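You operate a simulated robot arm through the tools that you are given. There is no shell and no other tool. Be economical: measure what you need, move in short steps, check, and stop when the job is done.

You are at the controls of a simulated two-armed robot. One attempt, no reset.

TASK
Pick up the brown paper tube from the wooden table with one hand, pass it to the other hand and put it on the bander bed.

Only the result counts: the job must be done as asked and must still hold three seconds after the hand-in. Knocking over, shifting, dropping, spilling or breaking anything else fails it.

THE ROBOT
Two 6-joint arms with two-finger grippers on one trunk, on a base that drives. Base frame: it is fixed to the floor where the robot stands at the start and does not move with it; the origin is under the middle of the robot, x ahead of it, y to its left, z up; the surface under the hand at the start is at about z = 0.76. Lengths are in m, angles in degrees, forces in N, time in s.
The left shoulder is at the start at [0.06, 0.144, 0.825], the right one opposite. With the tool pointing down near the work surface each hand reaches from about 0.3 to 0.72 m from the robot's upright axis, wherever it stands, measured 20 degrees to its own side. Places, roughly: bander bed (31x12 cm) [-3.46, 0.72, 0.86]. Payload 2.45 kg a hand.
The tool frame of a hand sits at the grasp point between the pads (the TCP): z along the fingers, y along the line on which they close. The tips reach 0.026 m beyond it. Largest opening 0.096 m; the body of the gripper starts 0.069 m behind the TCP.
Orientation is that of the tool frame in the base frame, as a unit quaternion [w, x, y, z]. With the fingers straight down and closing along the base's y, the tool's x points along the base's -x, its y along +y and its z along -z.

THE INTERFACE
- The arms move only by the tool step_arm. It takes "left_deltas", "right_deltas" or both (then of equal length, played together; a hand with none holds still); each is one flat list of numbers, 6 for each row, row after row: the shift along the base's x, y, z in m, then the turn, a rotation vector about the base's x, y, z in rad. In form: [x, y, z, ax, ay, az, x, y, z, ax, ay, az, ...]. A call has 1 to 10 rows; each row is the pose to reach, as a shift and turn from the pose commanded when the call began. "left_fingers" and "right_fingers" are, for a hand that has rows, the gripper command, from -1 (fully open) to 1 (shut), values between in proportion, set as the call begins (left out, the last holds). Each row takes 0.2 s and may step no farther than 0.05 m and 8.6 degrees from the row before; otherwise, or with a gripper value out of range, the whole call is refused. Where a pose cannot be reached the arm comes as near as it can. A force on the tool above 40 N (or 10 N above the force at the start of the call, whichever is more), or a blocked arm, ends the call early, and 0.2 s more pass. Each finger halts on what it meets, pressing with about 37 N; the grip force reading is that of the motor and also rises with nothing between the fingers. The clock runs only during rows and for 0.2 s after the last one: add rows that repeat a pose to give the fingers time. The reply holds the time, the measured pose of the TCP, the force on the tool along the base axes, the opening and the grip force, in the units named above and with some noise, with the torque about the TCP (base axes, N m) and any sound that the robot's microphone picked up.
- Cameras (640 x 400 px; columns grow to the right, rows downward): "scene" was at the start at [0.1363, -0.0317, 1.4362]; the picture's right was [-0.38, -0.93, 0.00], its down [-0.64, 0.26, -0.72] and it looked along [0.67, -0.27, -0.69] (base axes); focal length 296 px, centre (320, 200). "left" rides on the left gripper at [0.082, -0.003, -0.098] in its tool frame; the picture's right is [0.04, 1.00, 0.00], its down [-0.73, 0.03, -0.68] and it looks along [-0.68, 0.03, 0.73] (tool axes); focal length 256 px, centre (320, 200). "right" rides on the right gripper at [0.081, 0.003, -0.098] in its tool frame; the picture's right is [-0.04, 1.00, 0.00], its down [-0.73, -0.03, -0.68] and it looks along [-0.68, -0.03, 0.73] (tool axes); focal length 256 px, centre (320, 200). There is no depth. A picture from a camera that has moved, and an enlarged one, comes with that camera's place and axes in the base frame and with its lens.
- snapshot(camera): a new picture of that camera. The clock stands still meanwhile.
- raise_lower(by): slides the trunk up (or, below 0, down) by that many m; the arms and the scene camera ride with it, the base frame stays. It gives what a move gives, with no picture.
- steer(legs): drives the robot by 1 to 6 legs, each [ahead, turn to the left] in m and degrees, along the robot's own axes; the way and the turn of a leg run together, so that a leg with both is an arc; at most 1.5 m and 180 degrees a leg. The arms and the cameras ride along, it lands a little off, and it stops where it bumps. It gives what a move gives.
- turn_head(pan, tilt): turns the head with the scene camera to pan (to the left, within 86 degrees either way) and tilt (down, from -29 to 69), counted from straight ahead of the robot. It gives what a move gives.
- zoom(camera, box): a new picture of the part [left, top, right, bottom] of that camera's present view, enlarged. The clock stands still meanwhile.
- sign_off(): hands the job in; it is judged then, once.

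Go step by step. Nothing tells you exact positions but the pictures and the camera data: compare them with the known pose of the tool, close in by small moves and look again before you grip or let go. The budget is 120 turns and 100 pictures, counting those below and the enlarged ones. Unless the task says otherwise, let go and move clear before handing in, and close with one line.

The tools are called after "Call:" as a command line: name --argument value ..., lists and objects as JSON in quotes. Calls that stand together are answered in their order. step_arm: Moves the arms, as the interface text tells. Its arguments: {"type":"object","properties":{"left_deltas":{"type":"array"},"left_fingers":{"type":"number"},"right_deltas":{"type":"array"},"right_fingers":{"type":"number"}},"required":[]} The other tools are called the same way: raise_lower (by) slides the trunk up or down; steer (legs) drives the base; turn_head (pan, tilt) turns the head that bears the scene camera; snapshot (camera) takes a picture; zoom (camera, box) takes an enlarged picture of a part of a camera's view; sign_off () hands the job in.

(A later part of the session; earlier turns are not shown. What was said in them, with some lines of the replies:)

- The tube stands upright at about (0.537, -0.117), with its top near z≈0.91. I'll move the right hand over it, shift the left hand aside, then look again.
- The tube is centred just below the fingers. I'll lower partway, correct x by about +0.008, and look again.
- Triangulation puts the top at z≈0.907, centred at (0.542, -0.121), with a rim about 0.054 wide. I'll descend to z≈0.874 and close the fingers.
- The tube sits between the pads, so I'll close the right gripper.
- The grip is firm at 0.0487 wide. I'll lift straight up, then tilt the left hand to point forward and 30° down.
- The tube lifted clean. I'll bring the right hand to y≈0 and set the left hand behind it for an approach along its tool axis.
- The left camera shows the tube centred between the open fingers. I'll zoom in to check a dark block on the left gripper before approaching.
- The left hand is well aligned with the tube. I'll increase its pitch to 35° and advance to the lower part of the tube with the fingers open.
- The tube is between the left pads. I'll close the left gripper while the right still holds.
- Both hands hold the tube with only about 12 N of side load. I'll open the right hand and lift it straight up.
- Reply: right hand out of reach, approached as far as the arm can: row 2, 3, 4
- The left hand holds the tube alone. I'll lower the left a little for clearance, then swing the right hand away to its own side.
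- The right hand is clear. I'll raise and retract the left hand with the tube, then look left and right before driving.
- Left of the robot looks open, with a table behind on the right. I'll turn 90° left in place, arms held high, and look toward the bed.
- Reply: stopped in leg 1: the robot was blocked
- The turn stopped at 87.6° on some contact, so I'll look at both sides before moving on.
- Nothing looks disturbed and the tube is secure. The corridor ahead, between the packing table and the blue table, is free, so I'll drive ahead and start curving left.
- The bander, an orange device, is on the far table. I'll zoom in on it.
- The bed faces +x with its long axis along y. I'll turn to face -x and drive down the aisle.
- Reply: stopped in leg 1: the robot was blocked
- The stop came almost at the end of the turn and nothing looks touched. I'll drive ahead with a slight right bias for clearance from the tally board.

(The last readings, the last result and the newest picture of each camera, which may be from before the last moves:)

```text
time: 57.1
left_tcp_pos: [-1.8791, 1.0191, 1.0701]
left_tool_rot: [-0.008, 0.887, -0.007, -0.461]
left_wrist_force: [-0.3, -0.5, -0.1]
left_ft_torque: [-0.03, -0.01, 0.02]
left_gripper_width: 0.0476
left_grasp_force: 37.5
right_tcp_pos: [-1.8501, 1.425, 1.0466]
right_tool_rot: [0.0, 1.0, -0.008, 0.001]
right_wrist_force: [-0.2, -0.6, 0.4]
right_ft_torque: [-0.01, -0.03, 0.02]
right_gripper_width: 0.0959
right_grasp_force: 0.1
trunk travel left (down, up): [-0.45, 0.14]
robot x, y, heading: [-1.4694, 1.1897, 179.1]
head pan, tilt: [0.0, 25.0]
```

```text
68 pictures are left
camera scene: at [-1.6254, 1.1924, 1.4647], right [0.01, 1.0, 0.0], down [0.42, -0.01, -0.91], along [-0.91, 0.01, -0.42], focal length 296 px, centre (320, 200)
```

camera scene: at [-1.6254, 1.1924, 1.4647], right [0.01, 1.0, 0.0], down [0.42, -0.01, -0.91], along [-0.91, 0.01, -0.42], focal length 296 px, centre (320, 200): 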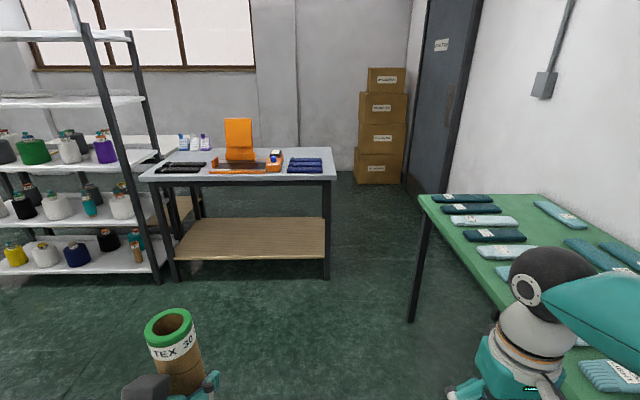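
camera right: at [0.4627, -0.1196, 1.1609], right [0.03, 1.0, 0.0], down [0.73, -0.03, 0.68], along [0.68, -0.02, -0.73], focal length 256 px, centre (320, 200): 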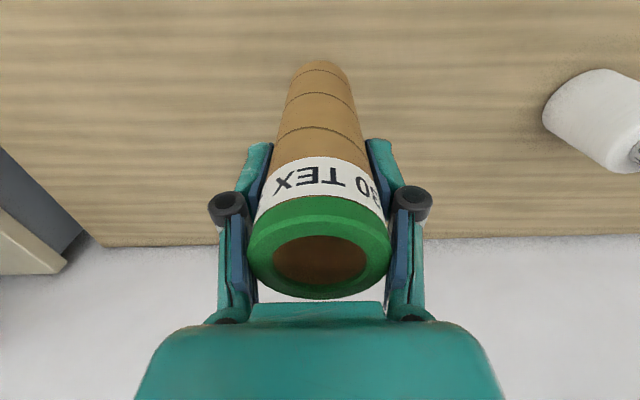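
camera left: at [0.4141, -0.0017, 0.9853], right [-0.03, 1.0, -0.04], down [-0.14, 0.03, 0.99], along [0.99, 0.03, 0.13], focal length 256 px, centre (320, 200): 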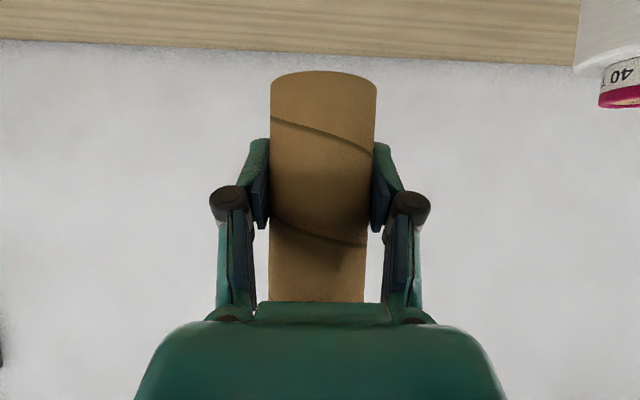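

The bander table is ahead, with its front edge at about x≈-3.29. I'll use an S-curve to stop short of it at around (-2.72, 0.83).

Call:
steer --legs '[[0.63, 33], [0.63, -32]]'

Call:
turn_head --pan 10 --tilt 35

Call:
snapshot --camera "scene"

```text
time: 63.9
left_tcp_pos: [-3.0713, 0.6614, 1.0707]
left_tool_rot: [-0.003, 0.887, 0.002, -0.461]
left_wrist_force: [-0.6, 0.4, -1.0]
left_ft_torque: [0.02, -0.03, -0.04]
left_gripper_width: 0.0474
left_grasp_force: 37.1
right_tcp_pos: [-3.0512, 1.0682, 1.0464]
right_tool_rot: [0.0, 1.0, 0.004, 0.001]
right_wrist_force: [-0.3, 0.4, -1.3]
right_ft_torque: [0.02, -0.01, 0.02]
right_gripper_width: 0.096
right_grasp_force: 0.1
trunk travel left (down, up): [-0.45, 0.14]
robot x, y, heading: [-2.6659, 0.8344, -179.7]
head pan, tilt: [0.0, 25.0]
```

```text
time: 64.6
left_tcp_pos: [-3.0711, 0.6609, 1.0715]
left_tool_rot: [-0.002, 0.887, 0.004, -0.461]
left_wrist_force: [-0.9, 0.6, 0.7]
left_ft_torque: [0.01, -0.03, -0.02]
left_gripper_width: 0.0475
left_grasp_force: 36.9
right_tcp_pos: [-3.0517, 1.0689, 1.0459]
right_tool_rot: [-0.001, 1.0, 0.004, 0.0]
right_wrist_force: [0.1, -1.1, -0.1]
right_ft_torque: [0.0, -0.02, 0.05]
right_gripper_width: 0.096
right_grasp_force: 0.1
trunk travel left (down, up): [-0.45, 0.14]
robot x, y, heading: [-2.6675, 0.838, -179.6]
head pan, tilt: [10.0, 35.0]
```

```text
67 pictures are left
camera scene: at [-2.8152, 0.8166, 1.4491], right [-0.18, 0.98, 0.0], down [0.56, 0.1, -0.82], along [-0.81, -0.15, -0.57], focal length 296 px, centre (320, 200)
```

scene: 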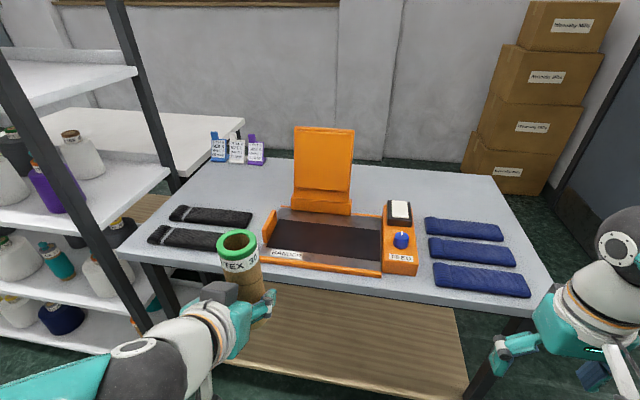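

The bander bed is the dark plate with orange rails, centred at about (-3.455, 0.72) as given. I'll zoom in for detail.

Call:
zoom --camera "scene" --box '[240, 110, 440, 290]'

```text
2.22 times, centred on (340, 200) of scene
camera zoom: at [-2.8152, 0.8166, 1.4491], right [-0.18, 0.98, 0.0], down [0.56, 0.1, -0.82], along [-0.81, -0.15, -0.57], focal length 657 px, centre (276, 200)
```

zoom: 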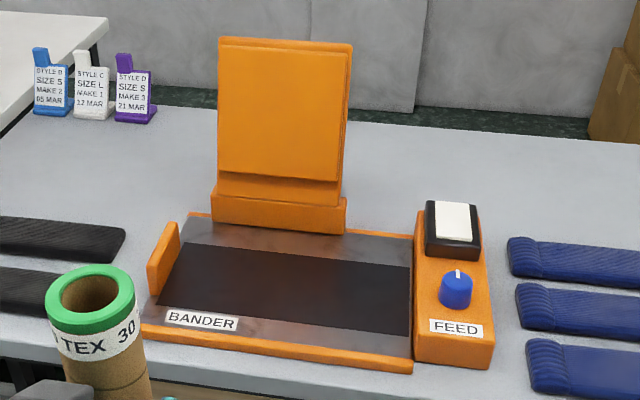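

The bed is flat and clear with only low rails, so I'll stand the tube upright at its centre. I'll drive 0.23 m closer first.

Call:
steer --legs '[[0.22, 0]]'

Call:
turn_head --pan 10 --tilt 45

Call:
snapshot --camera "scene"

```text
time: 66.3
left_tcp_pos: [-3.2935, 0.6615, 1.0705]
left_tool_rot: [-0.003, 0.887, 0.002, -0.461]
left_wrist_force: [-0.1, -0.9, -0.3]
left_ft_torque: [-0.01, 0.01, 0.02]
left_gripper_width: 0.0477
left_grasp_force: 37.3
right_tcp_pos: [-3.2729, 1.0681, 1.0472]
right_tool_rot: [0.001, 1.0, 0.001, 0.002]
right_wrist_force: [-0.1, -0.1, 0.1]
right_ft_torque: [-0.02, -0.06, -0.01]
right_gripper_width: 0.0962
right_grasp_force: 0.0
trunk travel left (down, up): [-0.45, 0.14]
robot x, y, heading: [-2.8863, 0.8306, -179.9]
head pan, tilt: [10.0, 35.0]
```

```text
time: 67.0
left_tcp_pos: [-3.2926, 0.6618, 1.0716]
left_tool_rot: [-0.004, 0.887, 0.002, -0.461]
left_wrist_force: [0.4, 0.5, -0.4]
left_ft_torque: [0.02, 0.0, 0.01]
left_gripper_width: 0.0478
left_grasp_force: 36.8
right_tcp_pos: [-3.2712, 1.0685, 1.0476]
right_tool_rot: [0.0, 1.0, 0.001, 0.001]
right_wrist_force: [0.3, -0.3, -0.9]
right_ft_torque: [-0.01, -0.03, -0.01]
right_gripper_width: 0.0959
right_grasp_force: 0.0
trunk travel left (down, up): [-0.45, 0.14]
robot x, y, heading: [-2.8885, 0.8333, -179.8]
head pan, tilt: [10.0, 45.0]
```

```text
65 pictures are left
camera scene: at [-3.0296, 0.8171, 1.4342], right [-0.18, 0.98, 0.0], down [0.7, 0.12, -0.71], along [-0.7, -0.12, -0.71], focal length 296 px, centre (320, 200)
```

scene: 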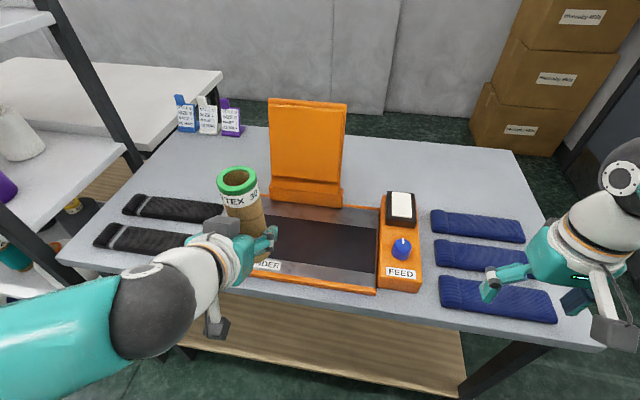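

The dark bed spans about x -3.40 to -3.52 and y 0.565 to 0.875. I'll move the tube over its centre, staying high.

Call:
step_arm --left_deltas '[-0.035, 0.012, 0, 0, 0, 0, -0.07, 0.024, 0, 0, 0, 0, -0.105, 0.036, 0, 0, 0, 0, -0.14, 0.048, 0, 0, 0, 0, -0.165, 0.0585, 0, 0, 0, 0, -0.165, 0.0585, -0.03, 0, 0, 0, -0.165, 0.0585, -0.07, 0, 0, 0, -0.165, 0.0585, -0.1, 0, 0, 0, -0.165, 0.0585, -0.1, 0, 0, 0]'

Call:
snapshot --camera "scene"

Call:
snapshot --camera "left"

```text
time: 69.0
left_tcp_pos: [-3.4582, 0.7203, 0.9729]
left_tool_rot: [-0.003, 0.887, 0.002, -0.461]
left_wrist_force: [-0.1, -0.5, -0.3]
left_ft_torque: [-0.02, 0.02, -0.01]
left_gripper_width: 0.0474
left_grasp_force: 36.3
right_tcp_pos: [-3.2716, 1.0692, 1.0461]
right_tool_rot: [0.0, 1.0, 0.001, 0.001]
right_wrist_force: [-0.3, 0.8, 0.0]
right_ft_torque: [0.0, -0.01, 0.0]
right_gripper_width: 0.0958
right_grasp_force: 0.0
trunk travel left (down, up): [-0.45, 0.14]
robot x, y, heading: [-2.8881, 0.8298, -180.0]
head pan, tilt: [10.0, 45.0]
```

```text
64 pictures are left
camera scene: at [-3.0296, 0.8171, 1.4342], right [-0.18, 0.98, 0.0], down [0.7, 0.12, -0.71], along [-0.7, -0.12, -0.71], focal length 296 px, centre (320, 200)
```

scene: 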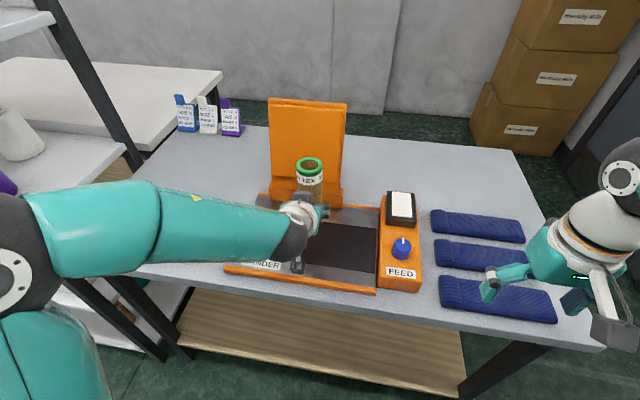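

```text
63 pictures are left
camera left: at [-3.3301, 0.7243, 0.9612], right [0.02, -1.0, -0.04], down [0.14, -0.04, 0.99], along [-0.99, -0.03, 0.13], focal length 256 px, centre (320, 200)
```

left: 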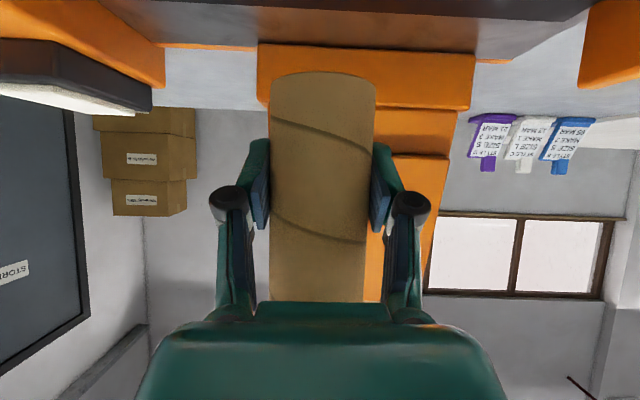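

The tube is over the middle of the bed. I'll lower slowly to about 5 mm above expected contact and check the gap.

Call:
step_arm --left_deltas '[0, 0, -0.025, 0, 0, 0, 0, 0, -0.045, 0, 0, 0, 0, 0, -0.057, 0, 0, 0, 0, 0, -0.057, 0, 0, 0]'

Call:
snapshot --camera "left"

Call:
zoom --camera "scene" --box '[220, 130, 420, 300]'

```text
time: 70.0
left_tcp_pos: [-3.4577, 0.7215, 0.9152]
left_tool_rot: [-0.002, 0.887, 0.003, -0.462]
left_wrist_force: [0.8, -0.2, -0.3]
left_ft_torque: [-0.02, -0.02, -0.01]
left_gripper_width: 0.0476
left_grasp_force: 36.7
right_tcp_pos: [-3.2723, 1.07, 1.0456]
right_tool_rot: [0.0, 1.0, 0.001, 0.0]
right_wrist_force: [-0.7, -0.3, 0.9]
right_ft_torque: [0.0, -0.01, -0.02]
right_gripper_width: 0.0958
right_grasp_force: 0.0
trunk travel left (down, up): [-0.45, 0.14]
robot x, y, heading: [-2.8883, 0.8325, -179.9]
head pan, tilt: [10.0, 45.0]
```

```text
62 pictures are left
camera left: at [-3.33, 0.7239, 0.9039], right [0.02, -1.0, -0.04], down [0.14, -0.04, 0.99], along [-0.99, -0.03, 0.13], focal length 256 px, centre (320, 200)
```

left: 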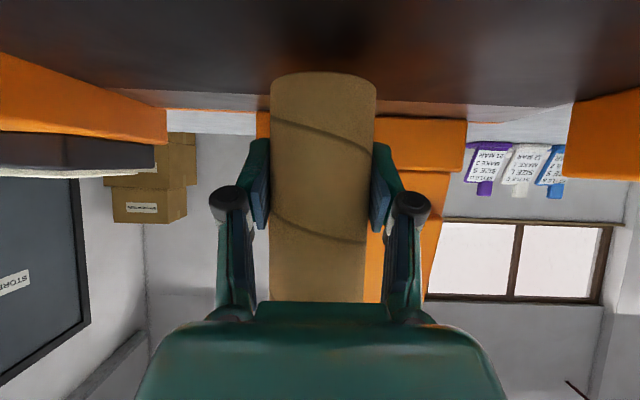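

```text
2.35 times, centred on (320, 215) of scene
camera zoom: at [-3.0297, 0.8172, 1.4342], right [-0.18, 0.98, 0.0], down [0.7, 0.12, -0.71], along [-0.7, -0.12, -0.71], focal length 696 px, centre (320, 165)
```

zoom: 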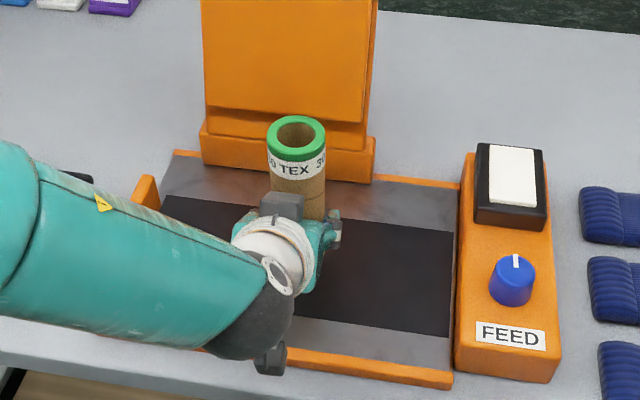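

Nearly touching now. I'll creep down in 2 mm steps and watch the force.

Call:
step_arm --left_deltas '[0, 0, -0.002, 0, 0, 0, 0, 0, -0.004, 0, 0, 0, 0, 0, -0.006, 0, 0, 0, 0, 0, -0.008, 0, 0, 0, 0, 0, -0.008, 0, 0, 0]'

Call:
snapshot --camera "left"

```text
time: 71.2
left_tcp_pos: [-3.4585, 0.7206, 0.907]
left_tool_rot: [-0.004, 0.887, 0.001, -0.461]
left_wrist_force: [0.1, 0.1, -1.1]
left_ft_torque: [0.01, 0.01, -0.02]
left_gripper_width: 0.0475
left_grasp_force: 36.7
right_tcp_pos: [-3.272, 1.0679, 1.0456]
right_tool_rot: [0.0, 1.0, 0.002, 0.0]
right_wrist_force: [-0.4, -0.1, -0.3]
right_ft_torque: [0.02, 0.0, 0.01]
right_gripper_width: 0.0959
right_grasp_force: 0.1
trunk travel left (down, up): [-0.45, 0.14]
robot x, y, heading: [-2.8869, 0.8338, -179.7]
head pan, tilt: [10.0, 45.0]
```

```text
60 pictures are left
camera left: at [-3.3304, 0.7238, 0.8958], right [0.02, -1.0, -0.04], down [0.14, -0.04, 0.99], along [-0.99, -0.03, 0.13], focal length 256 px, centre (320, 200)
```

left: 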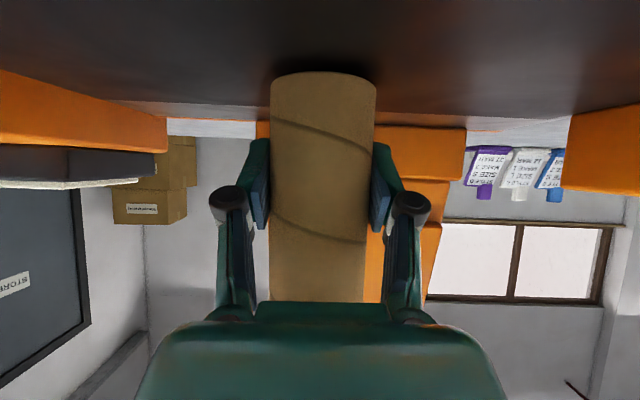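

No contact yet. I'll continue in 1.5 mm steps.

Call:
step_arm --left_deltas '[0, 0, -0.0015, 0, 0, 0, 0, 0, -0.003, 0, 0, 0, 0, 0, -0.0045, 0, 0, 0, 0, 0, -0.0045, 0, 0, 0]'

Call:
zoom --camera "left" --box '[220, 30, 420, 150]'

```text
time: 72.2
left_tcp_pos: [-3.4584, 0.7202, 0.9039]
left_tool_rot: [-0.004, 0.886, 0.001, -0.464]
left_wrist_force: [-0.4, 0.7, 5.6]
left_ft_torque: [-0.14, -0.05, -0.04]
left_gripper_width: 0.0477
left_grasp_force: 37.1
right_tcp_pos: [-3.27, 1.0683, 1.0483]
right_tool_rot: [0.0, 1.0, 0.002, 0.001]
right_wrist_force: [0.3, -0.1, -1.0]
right_ft_torque: [0.02, 0.05, -0.01]
right_gripper_width: 0.096
right_grasp_force: 0.1
trunk travel left (down, up): [-0.45, 0.14]
robot x, y, heading: [-2.8906, 0.8293, -180.1]
head pan, tilt: [10.0, 45.0]
```

```text
3.20 times, centred on (320, 90) of left
camera zoom: at [-3.3303, 0.7236, 0.8917], right [0.02, -1.0, -0.04], down [0.14, -0.04, 0.99], along [-0.99, -0.03, 0.14], focal length 819 px, centre (320, 552)
```

zoom: 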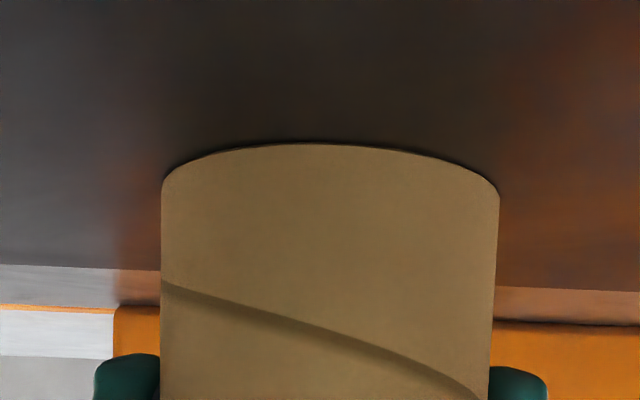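

The tube rests on the bed with about 5.6 N of contact force. I'll open the left hand.

Call:
step_arm --left_deltas '[0, 0, 0, 0, 0, 0, 0, 0, 0, 0, 0, 0, 0, 0, 0, 0, 0, 0, 0, 0, 0, 0, 0, 0]' --left_fingers -1

Call:
snapshot --camera "left"

```text
time: 73.2
left_tcp_pos: [-3.4575, 0.7199, 0.9017]
left_tool_rot: [-0.003, 0.887, 0.002, -0.461]
left_wrist_force: [0.3, -0.2, -0.5]
left_ft_torque: [-0.01, 0.01, 0.01]
left_gripper_width: 0.096
left_grasp_force: 0.1
right_tcp_pos: [-3.2711, 1.07, 1.0481]
right_tool_rot: [0.0, 1.0, 0.001, 0.001]
right_wrist_force: [-0.5, 0.2, -0.4]
right_ft_torque: [-0.02, 0.01, 0.01]
right_gripper_width: 0.0959
right_grasp_force: 0.0
trunk travel left (down, up): [-0.45, 0.14]
robot x, y, heading: [-2.8886, 0.8339, -180.1]
head pan, tilt: [10.0, 45.0]
```

```text
58 pictures are left
camera left: at [-3.3302, 0.7236, 0.8909], right [0.02, -1.0, -0.04], down [0.14, -0.04, 0.99], along [-0.99, -0.03, 0.13], focal length 256 px, centre (320, 200)
```

left: 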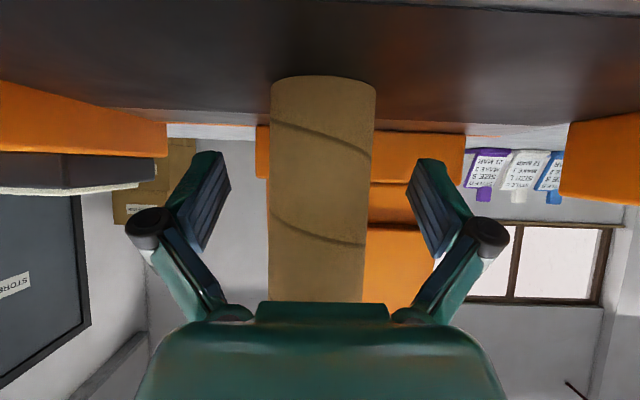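

The fingers are clear on both sides and the tube stands upright. I'll back off along the tool axis.

Call:
step_arm --left_deltas '[0.025, 0, 0.012, 0, 0, 0, 0.055, 0, 0.028, 0, 0, 0, 0.09, 0, 0.05, 0, 0, 0, 0.125, 0, 0.075, 0, 0, 0, 0.16, 0, 0.1, 0, 0, 0, 0.165, -0.03, 0.13, 0, 0, 0, 0.165, -0.06, 0.15, 0, 0, 0]'

Call:
snapshot --camera "scene"

Call:
zoom --camera "scene" --box '[220, 130, 420, 300]'

```text
time: 74.8
left_tcp_pos: [-3.2924, 0.661, 1.0529]
left_tool_rot: [-0.003, 0.887, 0.002, -0.461]
left_wrist_force: [0.2, -0.3, -0.5]
left_ft_torque: [0.01, 0.01, -0.01]
left_gripper_width: 0.0959
left_grasp_force: 0.0
left hand out of reach, approached as far as the arm can: row 5
right_tcp_pos: [-3.27, 1.0685, 1.0478]
right_tool_rot: [-0.002, 1.0, 0.003, 0.001]
right_wrist_force: [0.3, -1.1, -0.4]
right_ft_torque: [0.02, 0.0, 0.0]
right_gripper_width: 0.0958
right_grasp_force: 0.0
trunk travel left (down, up): [-0.45, 0.14]
robot x, y, heading: [-2.8908, 0.8309, -180.0]
head pan, tilt: [10.0, 45.0]
```

```text
57 pictures are left
camera scene: at [-3.0291, 0.8169, 1.4342], right [-0.18, 0.98, 0.0], down [0.7, 0.12, -0.71], along [-0.7, -0.12, -0.71], focal length 296 px, centre (320, 200)
```

scene: 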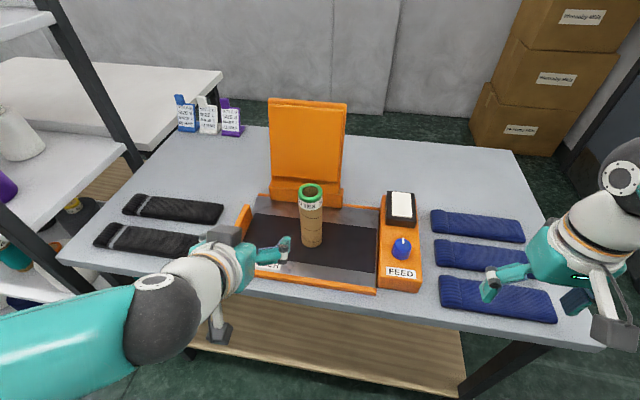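

```text
2.35 times, centred on (320, 215) of scene
camera zoom: at [-3.0291, 0.8169, 1.4342], right [-0.18, 0.98, 0.0], down [0.7, 0.12, -0.71], along [-0.7, -0.12, -0.71], focal length 696 px, centre (320, 165)
```

zoom: 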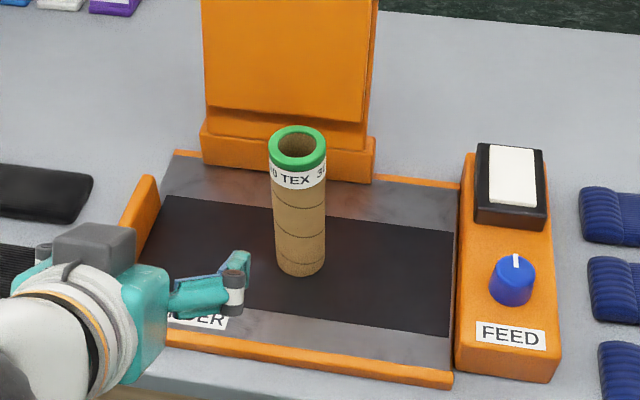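

The tube stands upright in the middle of the bander bed, and both hands are clear, so I'm handing in.

Call:
sign_off

```text
The job is handed in.
```

I picked up the brown paper tube with the right hand, passed it to the left, and stood it upright in the middle of the bander bed. I then let go and moved clear before handing in. Two turns on the way stopped early as "blocked"; I looked around after each and saw nothing disturbed.
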